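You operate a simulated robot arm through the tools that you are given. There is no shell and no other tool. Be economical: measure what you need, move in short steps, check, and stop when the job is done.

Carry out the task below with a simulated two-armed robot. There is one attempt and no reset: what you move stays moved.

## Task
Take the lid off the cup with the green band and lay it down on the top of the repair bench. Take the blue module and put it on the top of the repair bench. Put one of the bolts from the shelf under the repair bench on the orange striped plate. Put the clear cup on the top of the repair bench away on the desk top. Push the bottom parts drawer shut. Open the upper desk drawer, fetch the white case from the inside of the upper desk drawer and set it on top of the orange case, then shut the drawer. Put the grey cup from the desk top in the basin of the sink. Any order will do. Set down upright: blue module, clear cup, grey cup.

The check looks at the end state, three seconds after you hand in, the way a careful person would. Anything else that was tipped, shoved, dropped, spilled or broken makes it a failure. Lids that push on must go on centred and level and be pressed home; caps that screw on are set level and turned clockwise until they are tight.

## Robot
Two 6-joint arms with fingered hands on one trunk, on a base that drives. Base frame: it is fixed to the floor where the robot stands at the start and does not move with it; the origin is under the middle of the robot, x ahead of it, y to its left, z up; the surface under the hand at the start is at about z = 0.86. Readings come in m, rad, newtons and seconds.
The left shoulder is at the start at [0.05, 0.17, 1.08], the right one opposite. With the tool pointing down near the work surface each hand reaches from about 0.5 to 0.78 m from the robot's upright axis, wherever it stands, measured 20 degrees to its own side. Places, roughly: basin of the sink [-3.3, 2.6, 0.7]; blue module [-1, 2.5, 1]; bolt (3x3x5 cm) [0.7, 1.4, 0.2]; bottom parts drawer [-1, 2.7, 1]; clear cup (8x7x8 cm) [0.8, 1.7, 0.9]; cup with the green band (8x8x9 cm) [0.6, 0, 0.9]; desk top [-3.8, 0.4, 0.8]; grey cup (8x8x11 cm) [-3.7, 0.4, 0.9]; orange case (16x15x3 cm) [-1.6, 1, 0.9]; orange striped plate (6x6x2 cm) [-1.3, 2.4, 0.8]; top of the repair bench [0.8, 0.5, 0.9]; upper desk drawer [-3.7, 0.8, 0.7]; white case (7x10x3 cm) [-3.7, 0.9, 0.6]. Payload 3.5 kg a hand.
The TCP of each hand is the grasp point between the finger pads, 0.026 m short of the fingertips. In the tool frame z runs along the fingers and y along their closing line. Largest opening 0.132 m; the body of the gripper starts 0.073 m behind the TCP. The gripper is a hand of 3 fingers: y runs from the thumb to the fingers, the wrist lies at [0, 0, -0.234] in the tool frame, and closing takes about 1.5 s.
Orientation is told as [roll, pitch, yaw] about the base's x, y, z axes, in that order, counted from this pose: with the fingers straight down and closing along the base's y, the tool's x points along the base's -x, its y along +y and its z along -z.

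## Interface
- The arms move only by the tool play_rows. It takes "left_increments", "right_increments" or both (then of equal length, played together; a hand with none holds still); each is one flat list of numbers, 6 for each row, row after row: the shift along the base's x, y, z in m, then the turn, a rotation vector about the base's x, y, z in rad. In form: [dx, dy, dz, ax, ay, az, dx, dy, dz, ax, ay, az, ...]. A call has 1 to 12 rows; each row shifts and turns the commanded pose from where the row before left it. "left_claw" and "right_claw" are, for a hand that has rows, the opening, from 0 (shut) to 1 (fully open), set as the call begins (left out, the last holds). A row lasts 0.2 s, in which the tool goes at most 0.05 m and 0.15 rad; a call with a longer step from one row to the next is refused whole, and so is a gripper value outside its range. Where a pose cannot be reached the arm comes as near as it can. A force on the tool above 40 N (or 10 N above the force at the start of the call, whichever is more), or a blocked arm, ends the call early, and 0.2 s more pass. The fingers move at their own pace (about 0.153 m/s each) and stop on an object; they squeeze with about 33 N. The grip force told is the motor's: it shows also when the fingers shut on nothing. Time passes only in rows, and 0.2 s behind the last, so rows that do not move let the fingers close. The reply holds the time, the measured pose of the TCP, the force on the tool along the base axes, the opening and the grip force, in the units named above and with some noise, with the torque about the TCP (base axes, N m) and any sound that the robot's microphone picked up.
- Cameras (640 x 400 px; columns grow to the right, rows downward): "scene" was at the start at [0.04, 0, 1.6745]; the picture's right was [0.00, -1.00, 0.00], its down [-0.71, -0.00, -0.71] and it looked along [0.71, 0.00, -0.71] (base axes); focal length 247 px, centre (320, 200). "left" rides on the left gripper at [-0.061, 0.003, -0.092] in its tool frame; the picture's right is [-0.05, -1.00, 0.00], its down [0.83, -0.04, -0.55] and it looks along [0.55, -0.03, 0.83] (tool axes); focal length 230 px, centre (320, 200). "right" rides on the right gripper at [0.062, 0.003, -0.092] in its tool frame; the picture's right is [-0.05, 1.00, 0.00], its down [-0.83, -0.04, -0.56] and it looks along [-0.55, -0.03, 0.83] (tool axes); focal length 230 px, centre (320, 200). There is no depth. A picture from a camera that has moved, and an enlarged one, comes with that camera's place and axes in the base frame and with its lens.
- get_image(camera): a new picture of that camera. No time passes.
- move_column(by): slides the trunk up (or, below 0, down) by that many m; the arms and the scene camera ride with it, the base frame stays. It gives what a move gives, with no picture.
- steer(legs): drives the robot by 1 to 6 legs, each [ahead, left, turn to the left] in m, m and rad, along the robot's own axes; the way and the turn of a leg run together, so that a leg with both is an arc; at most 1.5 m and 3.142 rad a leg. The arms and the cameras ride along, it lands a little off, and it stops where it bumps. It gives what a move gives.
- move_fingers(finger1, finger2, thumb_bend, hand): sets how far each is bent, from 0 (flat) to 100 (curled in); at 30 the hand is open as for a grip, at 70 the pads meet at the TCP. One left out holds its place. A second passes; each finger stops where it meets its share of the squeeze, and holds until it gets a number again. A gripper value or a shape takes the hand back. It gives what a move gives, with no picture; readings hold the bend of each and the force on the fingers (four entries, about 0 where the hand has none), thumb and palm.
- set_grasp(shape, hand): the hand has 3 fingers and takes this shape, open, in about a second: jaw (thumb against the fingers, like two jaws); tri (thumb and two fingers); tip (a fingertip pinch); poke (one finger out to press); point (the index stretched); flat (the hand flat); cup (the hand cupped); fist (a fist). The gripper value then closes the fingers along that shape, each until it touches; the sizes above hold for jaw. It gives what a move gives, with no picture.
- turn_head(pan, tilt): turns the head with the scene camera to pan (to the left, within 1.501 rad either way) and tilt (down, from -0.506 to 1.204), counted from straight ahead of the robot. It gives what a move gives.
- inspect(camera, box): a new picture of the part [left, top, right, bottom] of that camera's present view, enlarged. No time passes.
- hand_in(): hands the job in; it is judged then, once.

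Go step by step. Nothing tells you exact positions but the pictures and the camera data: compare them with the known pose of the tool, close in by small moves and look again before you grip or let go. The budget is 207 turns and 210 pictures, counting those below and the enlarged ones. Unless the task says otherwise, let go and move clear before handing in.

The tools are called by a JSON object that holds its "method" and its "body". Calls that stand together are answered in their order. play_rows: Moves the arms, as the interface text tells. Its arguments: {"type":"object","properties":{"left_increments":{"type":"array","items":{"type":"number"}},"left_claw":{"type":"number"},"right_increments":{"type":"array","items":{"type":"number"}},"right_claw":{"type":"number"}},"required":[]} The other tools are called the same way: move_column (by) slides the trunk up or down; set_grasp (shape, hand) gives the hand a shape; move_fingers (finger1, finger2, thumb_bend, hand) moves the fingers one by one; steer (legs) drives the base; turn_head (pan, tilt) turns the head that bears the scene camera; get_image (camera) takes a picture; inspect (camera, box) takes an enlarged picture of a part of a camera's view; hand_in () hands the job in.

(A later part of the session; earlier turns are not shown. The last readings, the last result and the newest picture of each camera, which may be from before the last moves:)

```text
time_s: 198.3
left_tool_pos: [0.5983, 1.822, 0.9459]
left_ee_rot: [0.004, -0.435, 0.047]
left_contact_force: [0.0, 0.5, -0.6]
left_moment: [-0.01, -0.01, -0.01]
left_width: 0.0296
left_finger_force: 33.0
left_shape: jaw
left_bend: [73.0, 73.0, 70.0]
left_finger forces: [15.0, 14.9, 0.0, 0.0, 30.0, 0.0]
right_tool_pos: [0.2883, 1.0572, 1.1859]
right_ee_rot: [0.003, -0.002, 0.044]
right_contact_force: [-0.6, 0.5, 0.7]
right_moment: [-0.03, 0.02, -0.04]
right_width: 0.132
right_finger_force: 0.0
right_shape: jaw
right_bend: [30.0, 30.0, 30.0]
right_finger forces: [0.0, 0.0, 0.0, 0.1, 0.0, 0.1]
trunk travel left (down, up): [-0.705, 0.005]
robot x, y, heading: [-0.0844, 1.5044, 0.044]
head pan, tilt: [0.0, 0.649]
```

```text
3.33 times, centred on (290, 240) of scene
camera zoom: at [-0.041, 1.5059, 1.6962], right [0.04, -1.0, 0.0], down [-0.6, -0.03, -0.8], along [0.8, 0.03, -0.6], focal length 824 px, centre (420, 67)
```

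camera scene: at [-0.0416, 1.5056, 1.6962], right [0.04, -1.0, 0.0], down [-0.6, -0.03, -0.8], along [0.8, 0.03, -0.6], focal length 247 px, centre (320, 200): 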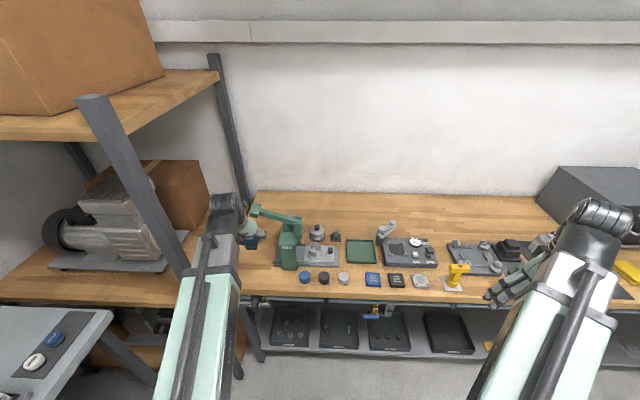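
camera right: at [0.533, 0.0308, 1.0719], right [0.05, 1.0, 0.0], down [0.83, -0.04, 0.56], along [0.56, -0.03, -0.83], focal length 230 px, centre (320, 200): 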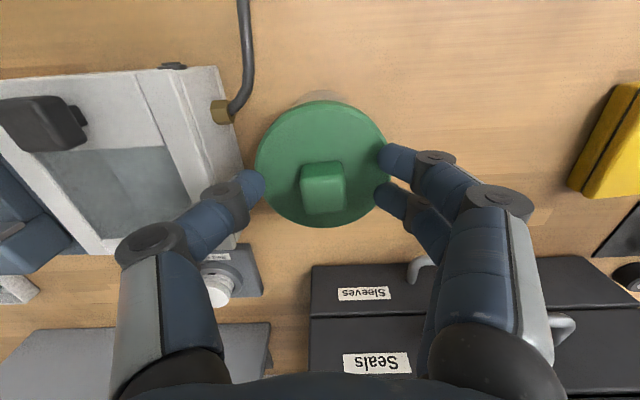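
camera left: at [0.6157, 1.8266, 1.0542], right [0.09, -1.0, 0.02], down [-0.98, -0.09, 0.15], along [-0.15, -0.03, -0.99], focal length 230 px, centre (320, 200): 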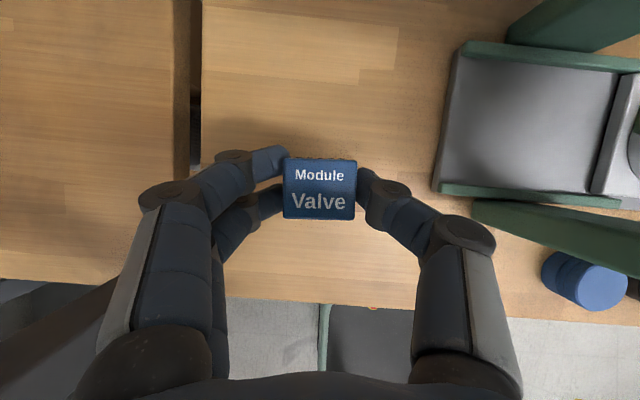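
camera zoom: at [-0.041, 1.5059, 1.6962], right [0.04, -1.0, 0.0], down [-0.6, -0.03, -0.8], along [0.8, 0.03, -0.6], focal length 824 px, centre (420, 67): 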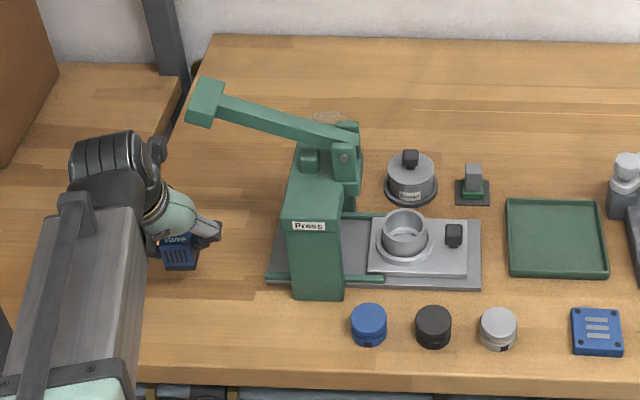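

{"method": "play_rows", "body": {"left_increments": [0, 0, -0.015, 0, 0, 0, 0, 0, -0.012, 0, 0, 0, 0, 0, -0.006, 0, 0, 0]}}

{"method": "play_rows", "body": {"left_increments": [0, 0, -0.003, 0, 0, 0, 0, 0, -0.003, 0, 0, 0]}}

{"method": "play_rows", "body": {"left_increments": [0, 0, -0.002, 0, 0, 0, 0, 0, -0.002, 0, 0, 0]}}

```text
time_s: 199.1
left_tool_pos: [0.599, 1.8189, 0.9136]
left_ee_rot: [0.004, -0.434, 0.043]
left_contact_force: [-0.3, 0.6, -0.2]
left_moment: [-0.03, 0.0, -0.02]
left_width: 0.0295
left_finger_force: 33.7
left_shape: jaw
left_bend: [73.0, 73.0, 70.0]
left_finger forces: [15.0, 14.9, 0.0, 0.1, 29.9, 0.0]
right_tool_pos: [0.2894, 1.0564, 1.1854]
right_ee_rot: [0.002, -0.002, 0.043]
right_contact_force: [-0.3, -0.7, 0.0]
right_moment: [-0.01, 0.0, -0.01]
right_width: 0.1321
right_finger_force: 0.1
right_shape: jaw
right_bend: [30.0, 30.0, 30.0]
right_finger forces: [0.1, 0.0, 0.0, 0.0, 0.1, 0.0]
trunk travel left (down, up): [-0.705, 0.005]
robot x, y, heading: [-0.0858, 1.5043, 0.045]
head pan, tilt: [0.0, 0.649]
```

```text
time_s: 199.7
left_tool_pos: [0.5989, 1.8189, 0.9082]
left_ee_rot: [0.005, -0.435, 0.046]
left_contact_force: [0.3, 0.8, -0.5]
left_moment: [0.04, 0.02, -0.05]
left_width: 0.0295
left_finger_force: 32.7
left_shape: jaw
left_bend: [73.0, 73.0, 70.0]
left_finger forces: [15.0, 14.9, 0.0, 0.0, 29.9, 0.1]
right_tool_pos: [0.2879, 1.0557, 1.1857]
right_ee_rot: [0.003, -0.002, 0.042]
right_contact_force: [-0.2, -0.4, -0.7]
right_moment: [0.01, 0.03, -0.03]
right_width: 0.132
right_finger_force: 0.1
right_shape: jaw
right_bend: [30.0, 30.0, 30.0]
right_finger forces: [0.0, 0.0, 0.0, 0.0, 0.1, 0.0]
trunk travel left (down, up): [-0.705, 0.005]
robot x, y, heading: [-0.0919, 1.5029, 0.046]
head pan, tilt: [0.0, 0.649]
```

```text
time_s: 200.3
left_tool_pos: [0.6001, 1.8197, 0.9059]
left_ee_rot: [0.004, -0.437, 0.044]
left_contact_force: [1.7, -0.6, 9.6]
left_moment: [0.05, -0.09, 0.01]
left_width: 0.0297
left_finger_force: 32.9
left_shape: jaw
left_bend: [73.0, 73.0, 70.0]
left_finger forces: [15.8, 16.2, 0.1, 0.0, 31.6, 0.1]
right_tool_pos: [0.2877, 1.0556, 1.1864]
right_ee_rot: [0.001, -0.005, 0.043]
right_contact_force: [0.3, -0.2, 0.4]
right_moment: [0.0, -0.01, -0.02]
right_width: 0.1321
right_finger_force: 0.1
right_shape: jaw
right_bend: [30.0, 30.0, 30.0]
right_finger forces: [0.1, 0.0, 0.1, 0.0, 0.0, 0.0]
trunk travel left (down, up): [-0.705, 0.005]
robot x, y, heading: [-0.0857, 1.5041, 0.045]
head pan, tilt: [0.0, 0.649]
```

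Contact with the bench. I release, rise along the tool, and check.

{"method": "play_rows", "body": {"left_increments": [0, 0, 0, 0, 0, 0, 0, 0, 0, 0, 0, 0, 0, 0, 0, 0, 0, 0, -0.01, 0, 0.025, 0, 0, 0, -0.02, 0, 0.045, 0, 0, 0, -0.02, 0, 0.045, 0, 0, 0, -0.02, 0, 0.045, 0, 0, 0], "left_claw": 0.42}}

{"method": "get_image", "body": {"camera": "left"}}

```text
time_s: 201.9
left_tool_pos: [0.5293, 1.8174, 1.0642]
left_ee_rot: [0.007, -0.435, 0.044]
left_contact_force: [0.1, -0.3, 0.1]
left_moment: [0.04, 0.01, 0.01]
left_width: 0.0552
left_finger_force: 0.1
left_shape: jaw
left_bend: [73.0, 73.0, 70.0]
left_finger forces: [0.0, 0.0, 0.0, 0.0, 0.1, 0.1]
right_tool_pos: [0.2876, 1.0554, 1.1863]
right_ee_rot: [0.002, -0.004, 0.043]
right_contact_force: [-0.3, -0.7, -0.3]
right_moment: [0.0, 0.0, -0.04]
right_width: 0.1319
right_finger_force: 0.0
right_shape: jaw
right_bend: [30.0, 30.0, 30.0]
right_finger forces: [0.1, 0.0, 0.1, 0.0, 0.0, 0.0]
trunk travel left (down, up): [-0.705, 0.005]
robot x, y, heading: [-0.0878, 1.505, 0.042]
head pan, tilt: [0.0, 0.649]
```

```text
76 pictures are left
camera left: at [0.5466, 1.8213, 1.1728], right [0.09, -1.0, 0.02], down [-0.98, -0.09, 0.15], along [-0.15, -0.03, -0.99], focal length 230 px, centre (320, 200)
```

left: 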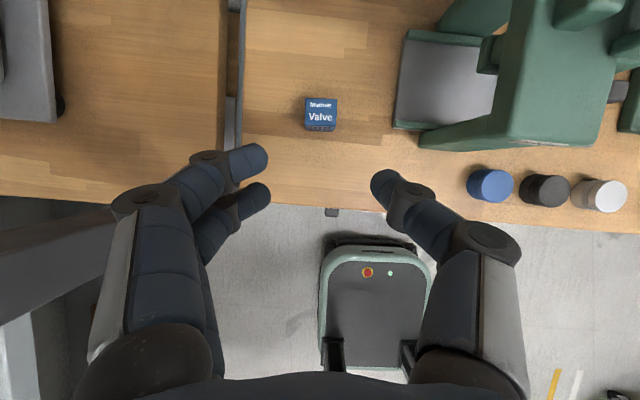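

The module stands upright on the bench. Now I look closely for the clear cup behind the press.

{"method": "inspect", "body": {"camera": "scene", "box": [260, 190, 356, 250]}}

```text
6.67 times, centred on (308, 220) of scene
camera zoom: at [-0.0422, 1.5053, 1.6962], right [0.04, -1.0, 0.0], down [-0.6, -0.03, -0.8], along [0.8, 0.03, -0.6], focal length 1648 px, centre (400, 67)
```

zoom: 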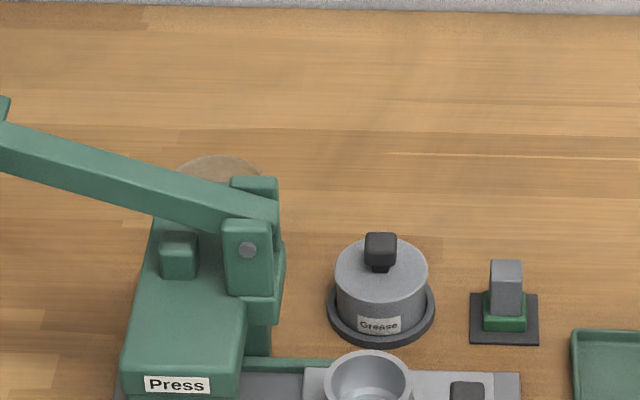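

The cup stands at about (0.84, 1.667), hidden behind the press. I'll come from its right side with the hand pointing left-down. First I raise the hand and shift the base right and closer.

{"method": "play_rows", "body": {"left_increments": [-0.02, 0, 0.045, 0, 0, 0, -0.02, 0, 0.045, 0, 0, 0, 0, -0.01, 0.045, 0, 0, 0], "left_claw": 0.85}}

{"method": "steer", "body": {"legs": [[0, -0.18, -0.044], [0.14, 0, 0]]}}

{"method": "play_rows", "body": {"left_increments": [0.02, -0.02, 0, 0, 0, 0.145, 0.02, -0.02, 0, 0, 0, 0.145, 0.01, -0.02, 0, 0, 0, 0.145, 0, -0.02, 0, 0, 0, 0.145, 0, -0.02, 0, 0, 0, 0.145, 0, -0.02, 0, 0, 0, 0.145, 0, -0.02, 0, 0, 0, 0.145, 0, -0.02, 0, 0, 0, 0.145, 0, -0.02, 0, 0, 0, 0.145, 0, 0, 0, 0, 0, 0.145, 0, 0, 0, 0, 0, 0.12]}}

{"method": "get_image", "body": {"camera": "scene"}}

```text
time_s: 202.7
left_tool_pos: [0.4886, 1.8098, 1.1964]
left_ee_rot: [0.006, -0.434, 0.044]
left_contact_force: [0.5, -0.6, 0.1]
left_moment: [-0.02, -0.03, 0.01]
left_width: 0.1121
left_finger_force: 0.1
left_shape: jaw
left_bend: [54.0, 54.0, 50.0]
left_finger forces: [0.0, 0.0, 0.1, 0.1, 0.1, 0.0]
right_tool_pos: [0.2876, 1.0571, 1.1851]
right_ee_rot: [0.001, -0.001, 0.044]
right_contact_force: [0.2, -0.3, 0.5]
right_moment: [0.01, 0.0, 0.01]
right_width: 0.1318
right_finger_force: 0.1
right_shape: jaw
right_bend: [30.0, 30.0, 30.0]
right_finger forces: [0.0, 0.1, 0.0, 0.0, 0.0, 0.1]
trunk travel left (down, up): [-0.705, 0.005]
robot x, y, heading: [-0.0909, 1.5068, 0.046]
head pan, tilt: [0.0, 0.649]
```

```text
time_s: 205.1
left_tool_pos: [0.6489, 1.5978, 1.1943]
left_ee_rot: [0.004, -0.434, -0.006]
left_contact_force: [-0.1, -0.6, -0.9]
left_moment: [0.02, 0.05, 0.0]
left_width: 0.112
left_finger_force: 0.1
left_shape: jaw
left_bend: [54.0, 54.0, 50.0]
left_finger forces: [0.1, 0.1, 0.0, 0.1, 0.1, 0.0]
right_tool_pos: [0.4104, 0.8574, 1.185]
right_ee_rot: [0.0, 0.001, -0.008]
right_contact_force: [0.1, 0.8, 0.7]
right_moment: [0.02, 0.01, 0.02]
right_width: 0.132
right_finger_force: 0.0
right_shape: jaw
right_bend: [30.0, 30.0, 30.0]
right_finger forces: [0.0, 0.0, 0.0, 0.0, 0.0, 0.0]
trunk travel left (down, up): [-0.705, 0.005]
robot x, y, heading: [0.0597, 1.3257, -0.006]
head pan, tilt: [0.0, 0.649]
```

```text
time_s: 207.5
left_tool_pos: [0.6972, 1.4212, 1.1975]
left_ee_rot: [0.008, -0.435, 1.29]
left_contact_force: [-0.5, -0.1, -0.4]
left_moment: [-0.03, 0.0, 0.03]
left_width: 0.1121
left_finger_force: 0.1
left_shape: jaw
left_bend: [54.0, 54.0, 50.0]
left_finger forces: [0.0, 0.0, 0.0, 0.0, 0.0, 0.0]
left hand out of reach, approached as far as the arm can: row 9, 10, 11
right_tool_pos: [0.409, 0.8569, 1.1848]
right_ee_rot: [0.003, -0.002, -0.005]
right_contact_force: [0.0, 0.0, 0.6]
right_moment: [0.04, 0.0, 0.01]
right_width: 0.1318
right_finger_force: 0.0
right_shape: jaw
right_bend: [30.0, 30.0, 30.0]
right_finger forces: [0.0, 0.0, 0.0, 0.2, 0.0, 0.0]
trunk travel left (down, up): [-0.705, 0.005]
robot x, y, heading: [0.0581, 1.3224, -0.011]
head pan, tilt: [0.0, 0.649]
```

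```text
74 pictures are left
camera scene: at [0.1025, 1.3215, 1.6962], right [-0.01, -1.0, 0.0], down [-0.6, 0.0, -0.8], along [0.8, -0.01, -0.6], focal length 247 px, centre (320, 200)
```

scene: 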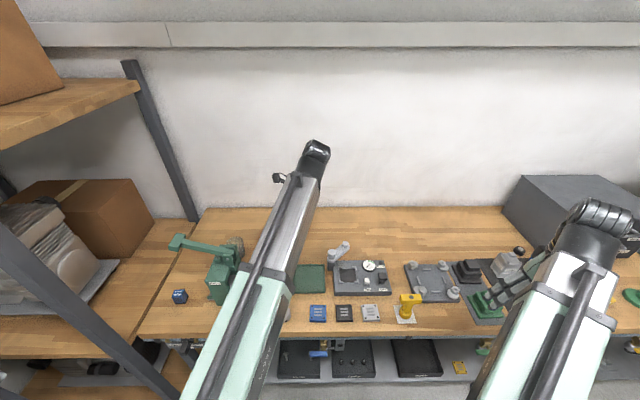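

{"method": "inspect", "body": {"camera": "scene", "box": [160, 210, 320, 310]}}

{"method": "get_image", "body": {"camera": "left"}}

```text
4.00 times, centred on (240, 260) of scene
camera zoom: at [0.1025, 1.3215, 1.6962], right [-0.01, -1.0, 0.0], down [-0.6, 0.0, -0.8], along [0.8, -0.01, -0.6], focal length 989 px, centre (640, -40)
```

zoom: 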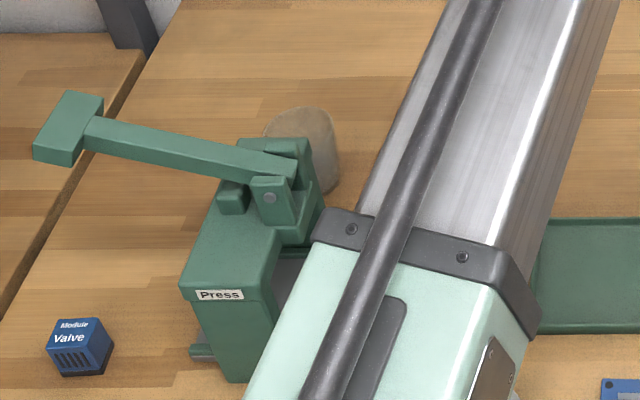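

```text
72 pictures are left
camera left: at [0.6995, 1.44, 1.3056], right [0.97, -0.23, 0.01], down [-0.23, -0.96, 0.15], along [-0.02, -0.15, -0.99], focal length 230 px, centre (320, 200)
```

left: 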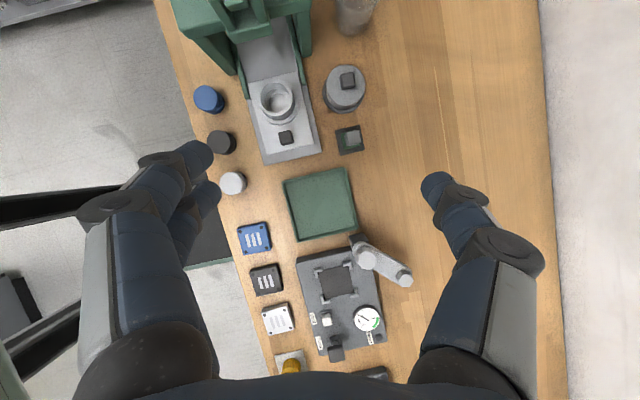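

The cup is visible now, at about (0.825, 1.667). I tilt the hand further and stage it to the cup's right, above the grease pot.

{"method": "play_rows", "body": {"left_increments": [0.025, 0.02, -0.02, 0.145, 0, 0, 0.025, 0.02, -0.02, 0.145, 0, 0, 0.025, 0.02, -0.02, 0.145, 0, 0, 0.03, 0.02, -0.02, 0, 0, 0, 0.01, 0, 0, 0, 0, 0]}}

{"method": "get_image", "body": {"camera": "left"}}

```text
time_s: 208.7
left_tool_pos: [0.8086, 1.503, 1.1163]
left_ee_rot: [0.182, -0.849, 1.183]
left_contact_force: [-0.1, 0.7, -0.3]
left_moment: [0.01, 0.03, -0.02]
left_width: 0.1119
left_finger_force: 0.1
left_shape: jaw
left_bend: [54.0, 54.0, 50.0]
left_finger forces: [0.0, 0.0, 0.0, 0.1, 0.0, 0.0]
left hand out of reach, approached as far as the arm can: row 5
right_tool_pos: [0.409, 0.8566, 1.1846]
right_ee_rot: [0.002, -0.002, -0.007]
right_contact_force: [0.4, 0.2, 0.2]
right_moment: [0.01, 0.0, 0.02]
right_width: 0.1317
right_finger_force: 0.1
right_shape: jaw
right_bend: [30.0, 30.0, 30.0]
right_finger forces: [0.1, 0.0, 0.0, 0.0, 0.0, 0.0]
trunk travel left (down, up): [-0.705, 0.005]
robot x, y, heading: [0.0605, 1.3245, -0.007]
head pan, tilt: [0.0, 0.649]
```

```text
71 pictures are left
camera left: at [0.8115, 1.4738, 1.2226], right [0.97, -0.22, -0.08], down [-0.23, -0.94, -0.27], along [-0.02, 0.28, -0.96], focal length 230 px, centre (320, 200)
```

left: 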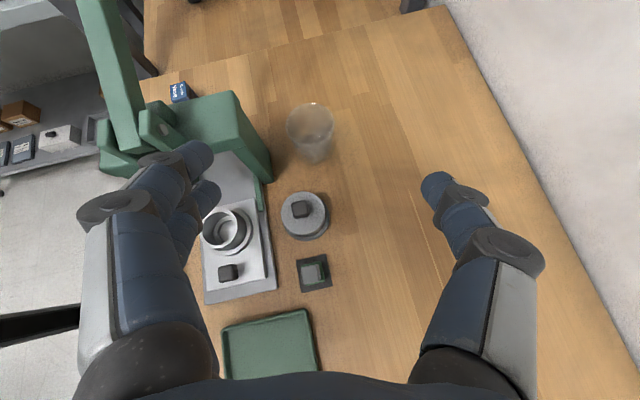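

{"method": "play_rows", "body": {"left_increments": [0, 0.024, -0.04, 0, 0, 0, 0, 0.024, -0.04, 0, 0, 0, 0, 0.024, -0.04, 0, 0, 0, 0, 0.025, -0.04, 0, 0, 0]}}

{"method": "get_image", "body": {"camera": "left"}}

```text
time_s: 209.7
left_tool_pos: [0.8136, 1.6208, 0.9812]
left_ee_rot: [0.2, -0.835, 1.161]
left_contact_force: [1.2, 0.2, -0.4]
left_moment: [-0.03, -0.02, 0.01]
left_width: 0.1119
left_finger_force: 0.0
left_shape: jaw
left_bend: [54.0, 55.0, 50.0]
left_finger forces: [0.1, 1.2, 0.2, 0.1, 0.1, 0.0]
left hand out of reach, approached as far as the arm can: row 2, 3, 4
right_tool_pos: [0.4095, 0.8573, 1.1851]
right_ee_rot: [0.0, -0.001, -0.007]
right_contact_force: [-0.3, -0.3, 0.1]
right_moment: [0.0, -0.01, -0.01]
right_width: 0.1317
right_finger_force: 0.1
right_shape: jaw
right_bend: [30.0, 30.0, 30.0]
right_finger forces: [0.0, 0.1, 0.0, 0.0, 0.0, 0.1]
trunk travel left (down, up): [-0.705, 0.005]
robot x, y, heading: [0.0551, 1.3201, -0.011]
head pan, tilt: [0.0, 0.649]
```

```text
70 pictures are left
camera left: at [0.8167, 1.5918, 1.086], right [0.97, -0.22, -0.09], down [-0.24, -0.94, -0.26], along [-0.03, 0.27, -0.96], focal length 230 px, centre (320, 200)
```

left: 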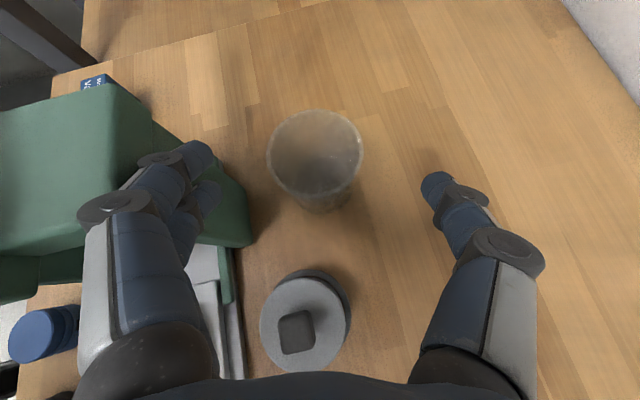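

The left finger just touches the press. I rise, drive 4 cm closer for reach, and narrow the opening a little.

{"method": "play_rows", "body": {"left_increments": [0.005, 0, 0.03, 0, 0, 0, 0.005, -0.01, 0.02, 0, 0, 0], "left_claw": 0.74}}

{"method": "steer", "body": {"legs": [[0.045, 0.02, 0.01]]}}

{"method": "get_image", "body": {"camera": "left"}}

```text
time_s: 210.3
left_tool_pos: [0.8222, 1.6082, 1.0311]
left_ee_rot: [0.185, -0.846, 1.182]
left_contact_force: [0.0, -0.8, -0.7]
left_moment: [-0.01, -0.01, 0.02]
left_width: 0.0979
left_finger_force: 0.0
left_shape: jaw
left_bend: [64.0, 64.0, 61.0]
left_finger forces: [0.0, 0.0, 0.0, 0.0, 0.0, 0.1]
right_tool_pos: [0.4092, 0.856, 1.185]
right_ee_rot: [0.001, -0.002, -0.007]
right_contact_force: [-0.2, -0.1, 0.0]
right_moment: [0.0, -0.03, -0.02]
right_width: 0.132
right_finger_force: 0.0
right_shape: jaw
right_bend: [30.0, 30.0, 30.0]
right_finger forces: [0.1, 0.1, 0.0, 0.1, 0.0, 0.0]
trunk travel left (down, up): [-0.705, 0.005]
robot x, y, heading: [0.0556, 1.3207, -0.01]
head pan, tilt: [0.0, 0.649]
```

```text
time_s: 211.3
left_tool_pos: [0.8671, 1.6366, 1.0295]
left_ee_rot: [0.188, -0.844, 1.19]
left_contact_force: [0.6, 0.1, 0.3]
left_moment: [0.02, 0.02, 0.01]
left_width: 0.0979
left_finger_force: 0.0
left_shape: jaw
left_bend: [64.0, 64.0, 61.0]
left_finger forces: [0.0, 0.0, 0.0, 0.0, 0.1, 0.0]
right_tool_pos: [0.4628, 0.8806, 1.1835]
right_ee_rot: [0.0, 0.001, 0.005]
right_contact_force: [0.8, 0.9, 0.2]
right_moment: [-0.02, 0.03, -0.01]
right_width: 0.1322
right_finger_force: 0.0
right_shape: jaw
right_bend: [30.0, 30.0, 30.0]
right_finger forces: [0.0, 0.0, 0.0, 0.0, 0.1, 0.0]
trunk travel left (down, up): [-0.705, 0.005]
robot x, y, heading: [0.1008, 1.3434, 0.001]
head pan, tilt: [0.0, 0.649]
```

```text
69 pictures are left
camera left: at [0.8708, 1.6078, 1.1348], right [0.98, -0.2, -0.09], down [-0.22, -0.94, -0.26], along [-0.03, 0.28, -0.96], focal length 230 px, centre (320, 200)
```

left: 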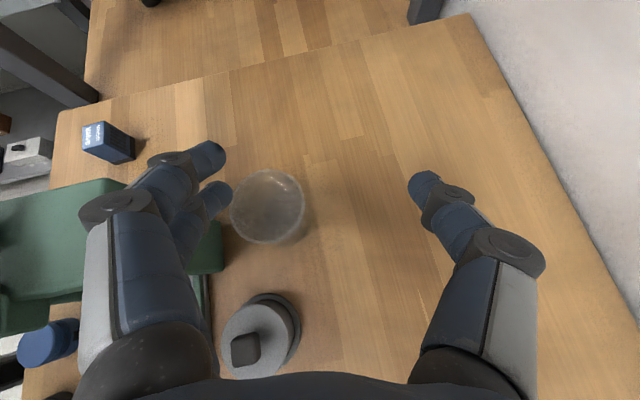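

Cup at (0.818, 1.671); the press's rear face is at x ≈ 0.742, so I use a narrower opening and come in along the hand's axis.

{"method": "play_rows", "body": {"left_increments": [-0.025, -0.022, 0, 0, 0, 0, -0.023, -0.022, 0, 0, 0, 0, 0, 0, -0.035, 0, 0, 0, 0, 0, -0.03, 0, 0, 0, 0.001, 0.01, -0.009, 0, 0, 0], "left_claw": 0.67}}

{"method": "get_image", "body": {"camera": "left"}}

```text
time_s: 212.5
left_tool_pos: [0.8258, 1.6394, 0.9992]
left_ee_rot: [0.196, -0.84, 1.177]
left_contact_force: [0.5, -0.1, -0.5]
left_moment: [-0.01, -0.01, -0.01]
left_width: 0.0888
left_finger_force: 0.1
left_shape: jaw
left_bend: [69.0, 69.0, 66.0]
left_finger forces: [0.0, 0.0, 0.0, 0.1, 0.1, 0.0]
left hand out of reach, approached as far as the arm can: row 2, 3, 4, 5
right_tool_pos: [0.4609, 0.8824, 1.1849]
right_ee_rot: [0.002, 0.0, 0.003]
right_contact_force: [0.6, -0.9, -0.2]
right_moment: [0.01, 0.0, -0.02]
right_width: 0.132
right_finger_force: 0.0
right_shape: jaw
right_bend: [30.0, 30.0, 30.0]
right_finger forces: [0.0, 0.0, 0.1, 0.1, 0.0, 0.0]
trunk travel left (down, up): [-0.705, 0.005]
robot x, y, heading: [0.1038, 1.3441, 0.002]
head pan, tilt: [0.0, 0.649]
```

```text
68 pictures are left
camera left: at [0.829, 1.6101, 1.1044], right [0.97, -0.21, -0.09], down [-0.23, -0.94, -0.26], along [-0.03, 0.27, -0.96], focal length 230 px, centre (320, 200)
```

left: 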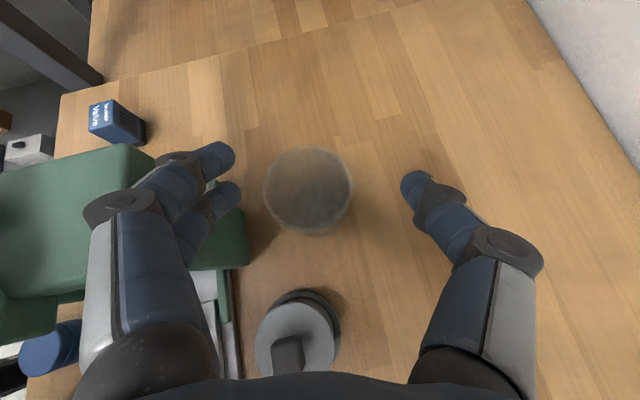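

{"method": "play_rows", "body": {"left_increments": [-0.001, 0.02, -0.012, 0, 0, 0, -0.001, 0.02, -0.012, 0, 0, 0, 0, 0.017, -0.012, 0, 0, 0]}}

{"method": "get_image", "body": {"camera": "left"}}

```text
time_s: 213.3
left_tool_pos: [0.8243, 1.6978, 0.964]
left_ee_rot: [0.185, -0.846, 1.192]
left_contact_force: [0.3, 0.2, -0.6]
left_moment: [0.02, -0.02, -0.03]
left_width: 0.0888
left_finger_force: 0.0
left_shape: jaw
left_bend: [69.0, 69.0, 66.0]
left_finger forces: [0.0, 0.1, 0.0, 0.0, 0.0, 0.1]
right_tool_pos: [0.4601, 0.8812, 1.1849]
right_ee_rot: [0.0, 0.0, 0.003]
right_contact_force: [0.3, 0.3, -0.5]
right_moment: [0.01, 0.01, 0.01]
right_width: 0.1319
right_finger_force: 0.1
right_shape: jaw
right_bend: [30.0, 30.0, 30.0]
right_finger forces: [0.0, 0.0, 0.0, 0.1, 0.1, 0.0]
trunk travel left (down, up): [-0.705, 0.005]
robot x, y, heading: [0.1047, 1.3436, 0.005]
head pan, tilt: [0.0, 0.649]
```

```text
67 pictures are left
camera left: at [0.8269, 1.6688, 1.0693], right [0.98, -0.2, -0.08], down [-0.22, -0.94, -0.27], along [-0.02, 0.28, -0.96], focal length 230 px, centre (320, 200)
```

left: 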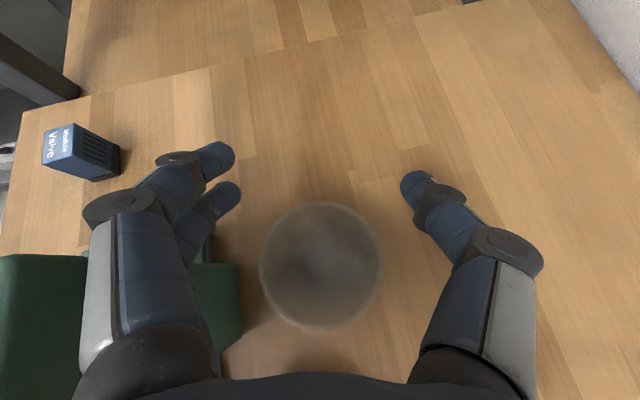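

{"method": "play_rows", "body": {"left_increments": [-0.003, -0.012, -0.018, 0, 0, 0, -0.002, -0.013, -0.02, 0, 0, 0, -0.001, -0.012, -0.02, 0, 0, 0]}}

{"method": "get_image", "body": {"camera": "left"}}

```text
time_s: 214.1
left_tool_pos: [0.8252, 1.6925, 0.9386]
left_ee_rot: [0.203, -0.828, 1.163]
left_contact_force: [0.2, -0.6, 0.2]
left_moment: [0.04, 0.03, 0.0]
left_width: 0.0887
left_finger_force: 0.0
left_shape: jaw
left_bend: [69.0, 69.0, 66.0]
left_finger forces: [0.0, 0.1, 0.0, 0.1, 0.0, 0.1]
left hand out of reach, approached as far as the arm can: row 1, 2, 3
right_tool_pos: [0.4595, 0.8818, 1.1865]
right_ee_rot: [0.001, -0.002, 0.003]
right_contact_force: [0.2, -0.1, 0.0]
right_moment: [-0.01, 0.02, -0.02]
right_width: 0.1322
right_finger_force: 0.1
right_shape: jaw
right_bend: [30.0, 30.0, 30.0]
right_finger forces: [0.0, 0.0, 0.0, 0.1, 0.1, 0.1]
trunk travel left (down, up): [-0.705, 0.005]
robot x, y, heading: [0.1021, 1.3412, 0.004]
head pan, tilt: [0.0, 0.649]
```

```text
66 pictures are left
camera left: at [0.8302, 1.664, 1.0451], right [0.97, -0.22, -0.1], down [-0.24, -0.94, -0.25], along [-0.04, 0.27, -0.96], focal length 230 px, centre (320, 200)
```

left: 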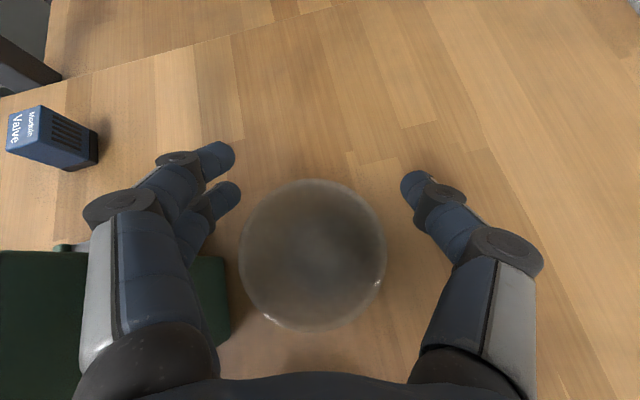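

The arm is at a limit here, so I let the base carry the hand: I open slightly more, then shift the base 3.3 cm right and re-check.

{"method": "play_rows", "body": {"left_increments": [-0.003, 0.0, 0.004, 0, 0, 0, 0, 0, 0, 0, 0, 0], "left_claw": 0.73}}

{"method": "steer", "body": {"legs": [[-0.002, -0.035, 0]]}}

{"method": "get_image", "body": {"camera": "left"}}

```text
time_s: 214.7
left_tool_pos: [0.8236, 1.6967, 0.9493]
left_ee_rot: [0.195, -0.84, 1.178]
left_contact_force: [-0.1, -0.6, 0.6]
left_moment: [0.03, -0.01, -0.01]
left_width: 0.0957
left_finger_force: 0.1
left_shape: jaw
left_bend: [65.0, 65.0, 62.0]
left_finger forces: [0.1, 0.0, 0.1, 0.0, 0.0, 0.1]
left hand out of reach, approached as far as the arm can: row 1
right_tool_pos: [0.4605, 0.8813, 1.1862]
right_ee_rot: [0.001, -0.002, 0.005]
right_contact_force: [0.4, 0.2, 0.6]
right_moment: [-0.03, 0.0, -0.03]
right_width: 0.132
right_finger_force: 0.0
right_shape: jaw
right_bend: [30.0, 30.0, 30.0]
right_finger forces: [0.0, 0.0, 0.0, 0.1, 0.0, 0.0]
trunk travel left (down, up): [-0.705, 0.005]
robot x, y, heading: [0.1038, 1.3439, 0.003]
head pan, tilt: [0.0, 0.649]
```

```text
time_s: 215.5
left_tool_pos: [0.8215, 1.6596, 0.9508]
left_ee_rot: [0.196, -0.841, 1.179]
left_contact_force: [-0.3, -1.3, 1.2]
left_moment: [-0.01, -0.01, -0.03]
left_width: 0.0959
left_finger_force: 0.0
left_shape: jaw
left_bend: [65.0, 65.0, 62.0]
left_finger forces: [0.0, 0.0, 0.1, 0.1, 0.0, 0.0]
right_tool_pos: [0.4585, 0.8417, 1.1837]
right_ee_rot: [0.002, -0.002, 0.004]
right_contact_force: [0.0, -0.8, -0.2]
right_moment: [0.02, 0.0, -0.05]
right_width: 0.1319
right_finger_force: 0.1
right_shape: jaw
right_bend: [30.0, 30.0, 30.0]
right_finger forces: [0.0, 0.0, 0.0, 0.0, 0.0, 0.0]
trunk travel left (down, up): [-0.705, 0.005]
robot x, y, heading: [0.1018, 1.3064, 0.001]
head pan, tilt: [0.0, 0.649]
```

```text
65 pictures are left
camera left: at [0.8252, 1.6302, 1.0567], right [0.97, -0.21, -0.09], down [-0.23, -0.94, -0.26], along [-0.03, 0.28, -0.96], focal length 230 px, centre (320, 200)
```

left: 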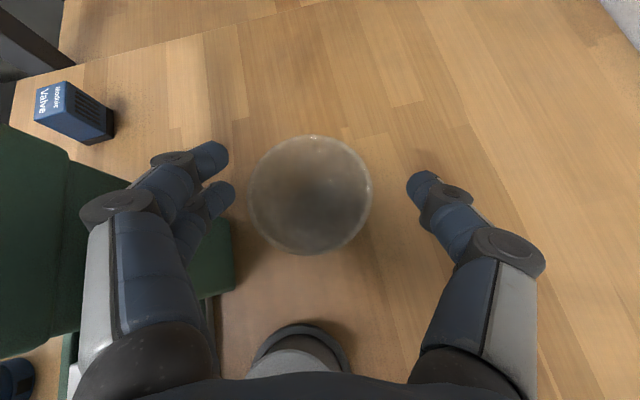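

Well placed now. I trim x slightly and use the trunk to lower the hand around the cup.

{"method": "play_rows", "body": {"left_increments": [-0.004, 0.0, 0, 0, 0, 0]}}

{"method": "move_column", "body": {"by": -0.035}}

{"method": "get_image", "body": {"camera": "left"}}

```text
time_s: 215.9
left_tool_pos: [0.8172, 1.6612, 0.9512]
left_ee_rot: [0.196, -0.838, 1.178]
left_contact_force: [0.8, -0.4, -0.2]
left_moment: [0.01, 0.02, 0.02]
left_width: 0.0959
left_finger_force: 0.0
left_shape: jaw
left_bend: [65.0, 65.0, 62.0]
left_finger forces: [0.0, 0.0, 0.1, 0.0, 0.0, 0.1]
right_tool_pos: [0.4578, 0.8444, 1.1857]
right_ee_rot: [0.001, -0.002, 0.005]
right_contact_force: [-0.6, 0.2, -0.1]
right_moment: [0.04, 0.0, -0.02]
right_width: 0.1319
right_finger_force: 0.0
right_shape: jaw
right_bend: [30.0, 30.0, 30.0]
right_finger forces: [0.1, 0.0, 0.0, 0.0, 0.0, 0.1]
trunk travel left (down, up): [-0.705, 0.005]
robot x, y, heading: [0.1008, 1.306, 0.005]
head pan, tilt: [0.0, 0.649]
```

```text
time_s: 216.7
left_tool_pos: [0.8176, 1.6598, 0.9162]
left_ee_rot: [0.192, -0.838, 1.18]
left_contact_force: [-0.5, -0.4, -0.4]
left_moment: [-0.01, 0.0, 0.01]
left_width: 0.0961
left_finger_force: 0.0
left_shape: jaw
left_bend: [65.0, 65.0, 62.0]
left_finger forces: [0.0, 0.0, 0.0, 0.1, 0.0, 0.0]
right_tool_pos: [0.4584, 0.8449, 1.1509]
right_ee_rot: [0.001, -0.002, 0.003]
right_contact_force: [-0.5, -0.6, -1.0]
right_moment: [-0.06, -0.02, 0.0]
right_width: 0.132
right_finger_force: 0.0
right_shape: jaw
right_bend: [30.0, 30.0, 30.0]
right_finger forces: [0.0, 0.1, 0.1, 0.1, 0.1, 0.0]
trunk travel left (down, up): [-0.67, 0.04]
robot x, y, heading: [0.1024, 1.3052, 0.002]
head pan, tilt: [0.0, 0.649]
```

```text
64 pictures are left
camera left: at [0.8211, 1.6318, 1.021], right [0.97, -0.21, -0.09], down [-0.23, -0.94, -0.26], along [-0.03, 0.27, -0.96], focal length 230 px, centre (320, 200)
```

left: 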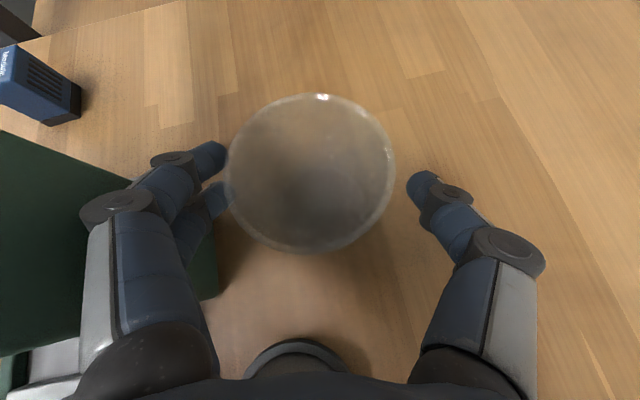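

{"method": "move_column", "body": {"by": -0.012}}

{"method": "play_rows", "body": {"left_increments": [0, 0, 0, 0, 0, 0, 0, 0, 0, 0, 0, 0, 0, 0, 0, 0, 0, 0, 0, 0, 0, 0, 0, 0, 0, 0, 0, 0, 0, 0], "left_claw": 0}}

{"method": "get_image", "body": {"camera": "left"}}

```text
time_s: 217.3
left_tool_pos: [0.8171, 1.6598, 0.9033]
left_ee_rot: [0.194, -0.838, 1.18]
left_contact_force: [-0.5, 0.1, -0.4]
left_moment: [0.03, -0.01, -0.01]
left_width: 0.0961
left_finger_force: 0.1
left_shape: jaw
left_bend: [65.0, 65.0, 62.0]
left_finger forces: [0.0, 0.1, 0.0, 0.0, 0.1, 0.0]
right_tool_pos: [0.4581, 0.8441, 1.138]
right_ee_rot: [0.004, -0.002, 0.004]
right_contact_force: [-0.2, 0.2, 0.4]
right_moment: [-0.01, -0.04, 0.0]
right_width: 0.1321
right_finger_force: 0.0
right_shape: jaw
right_bend: [30.0, 30.0, 30.0]
right_finger forces: [0.0, 0.0, 0.1, 0.0, 0.0, 0.0]
trunk travel left (down, up): [-0.658, 0.052]
robot x, y, heading: [0.1007, 1.3033, 0.008]
head pan, tilt: [0.0, 0.649]
```

```text
time_s: 218.5
left_tool_pos: [0.8174, 1.6608, 0.9025]
left_ee_rot: [0.192, -0.839, 1.179]
left_contact_force: [0.4, 0.6, 1.9]
left_moment: [-0.01, -0.04, 0.02]
left_width: 0.0575
left_finger_force: 33.1
left_shape: jaw
left_bend: [73.0, 73.0, 70.0]
left_finger forces: [13.9, 15.4, 0.0, 0.2, 30.3, 0.0]
right_tool_pos: [0.458, 0.8438, 1.1404]
right_ee_rot: [0.001, -0.001, 0.004]
right_contact_force: [0.1, -0.6, 0.2]
right_moment: [0.0, -0.02, 0.01]
right_width: 0.132
right_finger_force: 0.0
right_shape: jaw
right_bend: [30.0, 30.0, 30.0]
right_finger forces: [0.0, 0.1, 0.0, 0.1, 0.0, 0.0]
trunk travel left (down, up): [-0.658, 0.052]
robot x, y, heading: [0.1031, 1.3058, 0.004]
head pan, tilt: [0.0, 0.649]
```

```text
63 pictures are left
camera left: at [0.8212, 1.6319, 1.009], right [0.97, -0.21, -0.09], down [-0.23, -0.94, -0.26], along [-0.03, 0.27, -0.96], focal length 230 px, centre (320, 200)
```

left: 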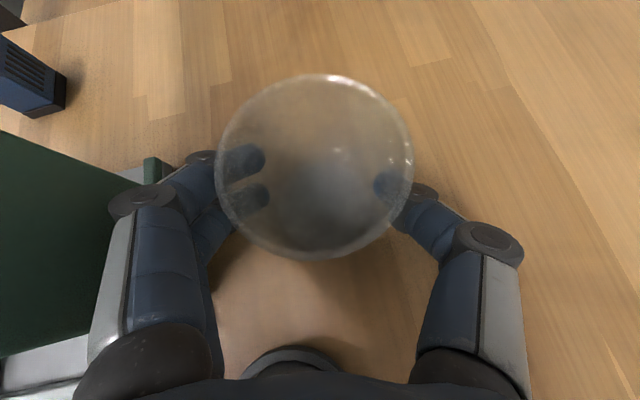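

A firm, even grip on the cup. I lift it with the trunk and arm, then move right and back away from the bench.

{"method": "move_column", "body": {"by": 0.05}}

{"method": "play_rows", "body": {"left_increments": [0, 0, 0.04, 0, 0, 0, 0, 0, 0.04, 0, 0, 0, 0, 0, 0.04, 0, 0, 0, 0, 0, 0.03, 0, 0, 0]}}

{"method": "get_image", "body": {"camera": "left"}}

```text
time_s: 219.4
left_tool_pos: [0.8177, 1.6608, 0.9532]
left_ee_rot: [0.195, -0.837, 1.177]
left_contact_force: [0.1, -0.2, -0.3]
left_moment: [0.02, 0.02, 0.01]
left_width: 0.0577
left_finger_force: 33.2
left_shape: jaw
left_bend: [73.0, 73.0, 70.0]
left_finger forces: [13.7, 15.4, 0.0, 0.0, 30.1, 0.0]
right_tool_pos: [0.4592, 0.8447, 1.1873]
right_ee_rot: [0.001, -0.002, 0.003]
right_contact_force: [-0.6, -0.5, -0.4]
right_moment: [0.0, -0.01, 0.02]
right_width: 0.1321
right_finger_force: 0.1
right_shape: jaw
right_bend: [30.0, 30.0, 30.0]
right_finger forces: [0.0, 0.0, 0.0, 0.1, 0.0, 0.0]
trunk travel left (down, up): [-0.708, 0.002]
robot x, y, heading: [0.1011, 1.3058, 0.003]
head pan, tilt: [0.0, 0.649]
```

```text
time_s: 220.4
left_tool_pos: [0.8178, 1.661, 1.1026]
left_ee_rot: [0.196, -0.837, 1.177]
left_contact_force: [-0.1, -0.6, -0.9]
left_moment: [-0.01, 0.02, -0.02]
left_width: 0.0573
left_finger_force: 33.1
left_shape: jaw
left_bend: [73.0, 73.0, 70.0]
left_finger forces: [13.6, 15.4, 0.0, 0.0, 30.1, 0.0]
right_tool_pos: [0.4582, 0.8437, 1.1883]
right_ee_rot: [0.004, -0.002, 0.005]
right_contact_force: [-0.2, -0.4, -0.1]
right_moment: [-0.01, 0.0, 0.03]
right_width: 0.1319
right_finger_force: 0.1
right_shape: jaw
right_bend: [30.0, 30.0, 30.0]
right_finger forces: [0.1, 0.0, 0.0, 0.1, 0.1, 0.0]
trunk travel left (down, up): [-0.708, 0.002]
robot x, y, heading: [0.0996, 1.3065, 0.002]
head pan, tilt: [0.0, 0.649]
```

```text
62 pictures are left
camera left: at [0.8212, 1.6319, 1.2077], right [0.97, -0.21, -0.09], down [-0.23, -0.94, -0.26], along [-0.03, 0.27, -0.96], focal length 230 px, centre (320, 200)
```

left: 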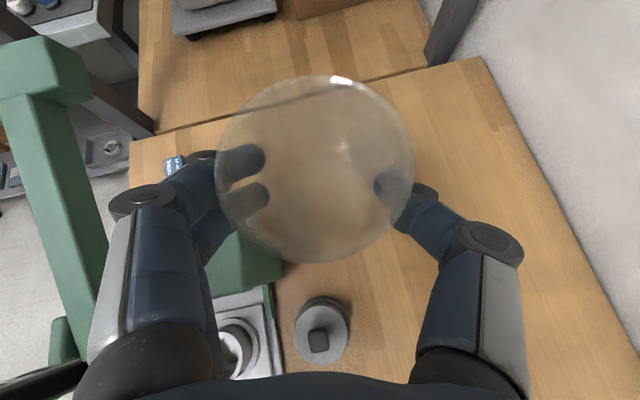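

{"method": "steer", "body": {"legs": [[0, -0.2, 0], [-0.55, 0, 0]]}}

{"method": "play_rows", "body": {"left_increments": [-0.02, -0.015, 0, 0, 0, -0.147, -0.02, -0.015, 0, 0, 0, -0.147, -0.02, -0.015, 0, 0, 0, -0.147, -0.02, -0.015, 0, 0, 0, -0.147, -0.02, -0.01, 0, 0, 0, -0.147, -0.02, -0.01, 0, 0, 0, -0.147, -0.02, -0.01, 0, 0, 0, -0.147, -0.01, -0.01, 0, 0, 0, -0.147]}}

{"method": "steer", "body": {"legs": [[0, 0.6, 0], [0, 0, 1.57]]}}

{"method": "turn_head", "body": {"pan": 1.2, "tilt": 0.5}}

{"method": "get_image", "body": {"camera": "scene"}}

```text
time_s: 224.9
left_tool_pos: [0.2476, 1.4637, 1.1026]
left_ee_rot: [0.192, -0.838, 1.188]
left_contact_force: [0.0, 0.1, -0.6]
left_moment: [-0.02, 0.01, 0.01]
left_width: 0.0575
left_finger_force: 32.9
left_shape: jaw
left_bend: [73.0, 73.0, 70.0]
left_finger forces: [13.5, 15.4, 0.0, 0.0, 30.1, 0.0]
right_tool_pos: [-0.104, 0.6468, 1.1902]
right_ee_rot: [-0.001, -0.002, 0.013]
right_contact_force: [0.8, 0.3, -0.2]
right_moment: [0.01, -0.03, -0.02]
right_width: 0.1321
right_finger_force: 0.0
right_shape: jaw
right_bend: [30.0, 30.0, 30.0]
right_finger forces: [0.1, 0.1, 0.0, 0.1, 0.0, 0.0]
trunk travel left (down, up): [-0.708, 0.002]
robot x, y, heading: [-0.4661, 1.1021, 0.013]
head pan, tilt: [0.0, 0.649]
```

```text
time_s: 226.7
left_tool_pos: [0.1732, 1.3696, 1.1096]
left_ee_rot: [0.195, -0.839, 0.011]
left_contact_force: [0.4, -0.4, -0.7]
left_moment: [0.0, 0.01, 0.03]
left_width: 0.0573
left_finger_force: 32.6
left_shape: jaw
left_bend: [73.0, 73.0, 70.0]
left_finger forces: [13.5, 15.7, 0.0, 0.0, 30.3, 0.0]
left hand out of reach, approached as far as the arm can: row 6, 7, 8
right_tool_pos: [-0.1029, 0.647, 1.1886]
right_ee_rot: [0.0, -0.001, 0.013]
right_contact_force: [0.5, 0.6, 0.0]
right_moment: [-0.01, 0.0, -0.02]
right_width: 0.1318
right_finger_force: 0.1
right_shape: jaw
right_bend: [30.0, 30.0, 30.0]
right_finger forces: [0.0, 0.0, 0.0, 0.1, 0.0, 0.0]
trunk travel left (down, up): [-0.708, 0.002]
robot x, y, heading: [-0.4664, 1.1052, 0.01]
head pan, tilt: [0.0, 0.649]
```

```text
time_s: 233.7
left_tool_pos: [-0.7124, 2.3307, 1.1104]
left_ee_rot: [0.194, -0.838, 1.547]
left_contact_force: [0.8, -0.5, 0.3]
left_moment: [0.0, 0.0, 0.0]
left_width: 0.0571
left_finger_force: 33.3
left_shape: jaw
left_bend: [73.0, 73.0, 70.0]
left_finger forces: [13.4, 15.9, 0.0, 0.0, 30.2, 0.0]
right_tool_pos: [0.001, 2.0308, 1.1885]
right_ee_rot: [0.002, -0.001, 1.549]
right_contact_force: [-0.1, -0.3, -1.0]
right_moment: [-0.01, 0.0, 0.03]
right_width: 0.1319
right_finger_force: 0.1
right_shape: jaw
right_bend: [30.0, 30.0, 30.0]
right_finger forces: [0.0, 0.0, 0.1, 0.1, 0.0, 0.0]
trunk travel left (down, up): [-0.708, 0.002]
robot x, y, heading: [-0.4694, 1.6808, 1.552]
head pan, tilt: [0.0, 0.649]
```

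```text
time_s: 235.1
left_tool_pos: [-0.7119, 2.3316, 1.11]
left_ee_rot: [0.192, -0.837, 1.548]
left_contact_force: [-0.3, 0.7, -0.5]
left_moment: [0.01, -0.03, 0.0]
left_width: 0.0572
left_finger_force: 33.0
left_shape: jaw
left_bend: [73.0, 73.0, 70.0]
left_finger forces: [13.4, 15.9, 0.0, 0.1, 30.1, 0.0]
right_tool_pos: [0.0022, 2.0302, 1.1881]
right_ee_rot: [0.001, -0.002, 1.549]
right_contact_force: [0.1, 0.5, -0.7]
right_moment: [0.03, -0.03, 0.01]
right_width: 0.132
right_finger_force: 0.0
right_shape: jaw
right_bend: [30.0, 30.0, 30.0]
right_finger forces: [0.1, 0.0, 0.0, 0.0, 0.0, 0.0]
trunk travel left (down, up): [-0.708, 0.002]
robot x, y, heading: [-0.4721, 1.6852, 1.547]
head pan, tilt: [1.201, 0.499]
```

```text
61 pictures are left
camera scene: at [-0.5558, 1.6797, 1.7126], right [0.38, 0.92, 0.0], down [0.44, -0.18, -0.88], along [-0.81, 0.34, -0.48], focal length 247 px, centre (320, 200)
```

scene: 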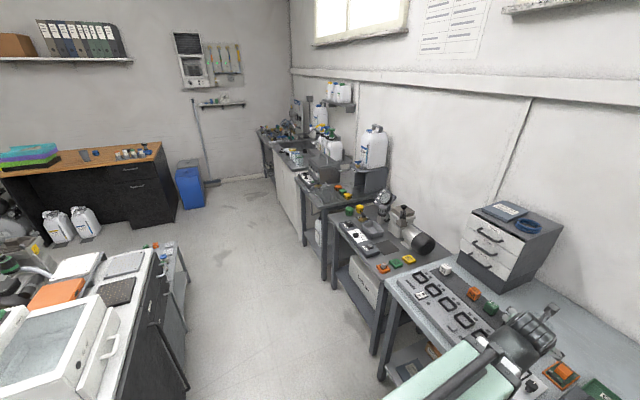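

A clear corridor leads west to the desk. I turn to face west and drive along it.

{"method": "steer", "body": {"legs": [[0, 0, 1.59], [1.4, 0, 0], [0.85, 0, 0]]}}

{"method": "turn_head", "body": {"pan": 0.5, "tilt": 0.6}}

{"method": "get_image", "body": {"camera": "scene"}}

```text
time_s: 249.7
left_tool_pos: [-3.2615, 1.3797, 1.1093]
left_ee_rot: [0.195, -0.836, -3.111]
left_contact_force: [-0.2, -0.1, 0.2]
left_moment: [0.01, -0.03, -0.02]
left_width: 0.057
left_finger_force: 33.4
left_shape: jaw
left_bend: [73.0, 73.0, 70.0]
left_finger forces: [13.4, 15.9, 0.0, 0.1, 30.0, 0.0]
right_tool_pos: [-3.0001, 2.1091, 1.1894]
right_ee_rot: [0.002, -0.002, -3.108]
right_contact_force: [-0.2, -0.9, 0.3]
right_moment: [-0.02, -0.01, 0.01]
right_width: 0.1319
right_finger_force: 0.0
right_shape: jaw
right_bend: [30.0, 30.0, 30.0]
right_finger forces: [0.1, 0.1, 0.1, 0.0, 0.0, 0.0]
trunk travel left (down, up): [-0.708, 0.002]
robot x, y, heading: [-2.631, 1.6579, -3.112]
head pan, tilt: [1.201, 0.499]
```

```text
time_s: 250.7
left_tool_pos: [-3.2606, 1.3798, 1.109]
left_ee_rot: [0.195, -0.837, -3.11]
left_contact_force: [-0.2, -0.2, -0.7]
left_moment: [-0.02, 0.0, -0.02]
left_width: 0.0573
left_finger_force: 33.5
left_shape: jaw
left_bend: [73.0, 73.0, 70.0]
left_finger forces: [13.5, 15.9, 0.0, 0.1, 30.1, 0.0]
right_tool_pos: [-2.9999, 2.1083, 1.1891]
right_ee_rot: [0.001, -0.001, -3.108]
right_contact_force: [-0.2, 1.1, 0.1]
right_moment: [0.0, -0.05, -0.02]
right_width: 0.1318
right_finger_force: 0.0
right_shape: jaw
right_bend: [30.0, 30.0, 30.0]
right_finger forces: [0.0, 0.0, 0.0, 0.1, 0.0, 0.0]
trunk travel left (down, up): [-0.708, 0.002]
robot x, y, heading: [-2.6311, 1.655, -3.112]
head pan, tilt: [0.499, 0.6]
```

```text
60 pictures are left
camera scene: at [-2.6664, 1.6138, 1.7035], right [-0.51, 0.86, 0.0], down [0.49, 0.29, -0.83], along [-0.71, -0.42, -0.56], focal length 247 px, centre (320, 200)
```

scene: 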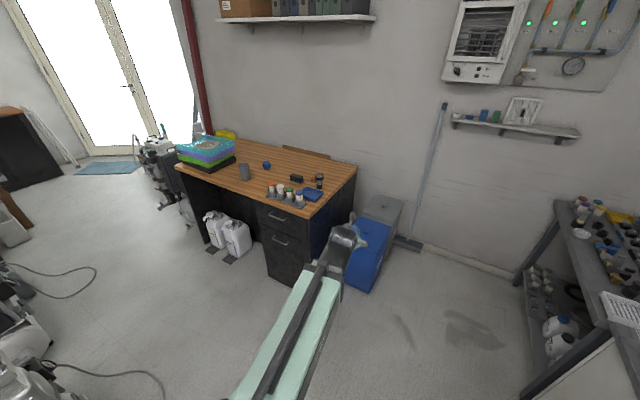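

I can see the desk: front edge at x ≈ -3.6, the tray of bottles and pad near its right front, the grey cup next to them. I drive in front of it.

{"method": "steer", "body": {"legs": [[0, 1.1, -0.03], [0.35, 0, 0]]}}

{"method": "turn_head", "body": {"pan": 0.0, "tilt": 0.75}}

{"method": "get_image", "body": {"camera": "scene"}}

```text
time_s: 253.2
left_tool_pos: [-3.249, 1.1193, 1.1087]
left_ee_rot: [0.193, -0.835, -3.02]
left_contact_force: [0.4, -0.3, -0.6]
left_moment: [0.0, 0.01, -0.01]
left_width: 0.0571
left_finger_force: 33.2
left_shape: jaw
left_bend: [73.0, 73.0, 70.0]
left_finger forces: [13.5, 16.1, 0.0, 0.0, 30.3, 0.0]
right_tool_pos: [-3.0537, 1.8681, 1.1879]
right_ee_rot: [0.0, -0.002, -3.021]
right_contact_force: [0.2, -0.2, -0.5]
right_moment: [0.01, -0.04, 0.03]
right_width: 0.1316
right_finger_force: 0.1
right_shape: jaw
right_bend: [30.0, 30.0, 30.0]
right_finger forces: [0.0, 0.0, 0.0, 0.0, 0.0, 0.1]
trunk travel left (down, up): [-0.708, 0.002]
robot x, y, heading: [-2.6425, 1.4506, -3.02]
head pan, tilt: [0.499, 0.6]
stopped in leg 1: the robot was blocked; the commanded pose is now the measured one
```

```text
time_s: 254.1
left_tool_pos: [-3.2486, 1.1198, 1.1096]
left_ee_rot: [0.192, -0.838, -3.022]
left_contact_force: [0.6, -0.6, -0.1]
left_moment: [0.03, 0.03, 0.02]
left_width: 0.0569
left_finger_force: 33.4
left_shape: jaw
left_bend: [73.0, 73.0, 70.0]
left_finger forces: [13.4, 16.0, 0.0, 0.0, 30.3, 0.0]
right_tool_pos: [-3.053, 1.8686, 1.1885]
right_ee_rot: [0.003, -0.004, -3.022]
right_contact_force: [-0.2, 0.1, 0.0]
right_moment: [0.03, 0.02, 0.01]
right_width: 0.132
right_finger_force: 0.2
right_shape: jaw
right_bend: [30.0, 30.0, 30.0]
right_finger forces: [0.0, 0.0, 0.1, 0.0, 0.0, 0.1]
trunk travel left (down, up): [-0.708, 0.002]
robot x, y, heading: [-2.6443, 1.4512, -3.019]
head pan, tilt: [0.0, 0.75]
```

```text
59 pictures are left
camera scene: at [-2.6877, 1.4458, 1.6906], right [-0.12, 0.99, 0.0], down [0.68, 0.08, -0.73], along [-0.73, -0.09, -0.68], focal length 247 px, centre (320, 200)
```

scene: 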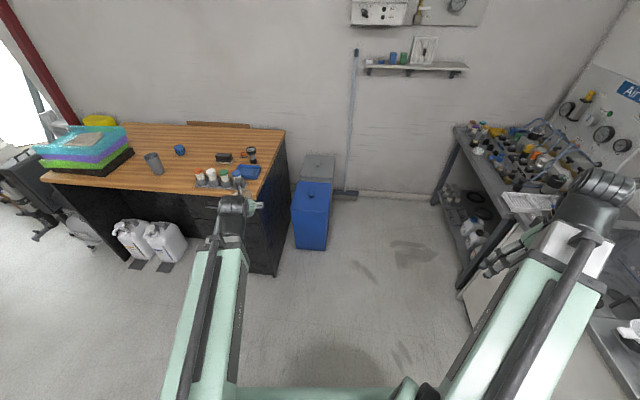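

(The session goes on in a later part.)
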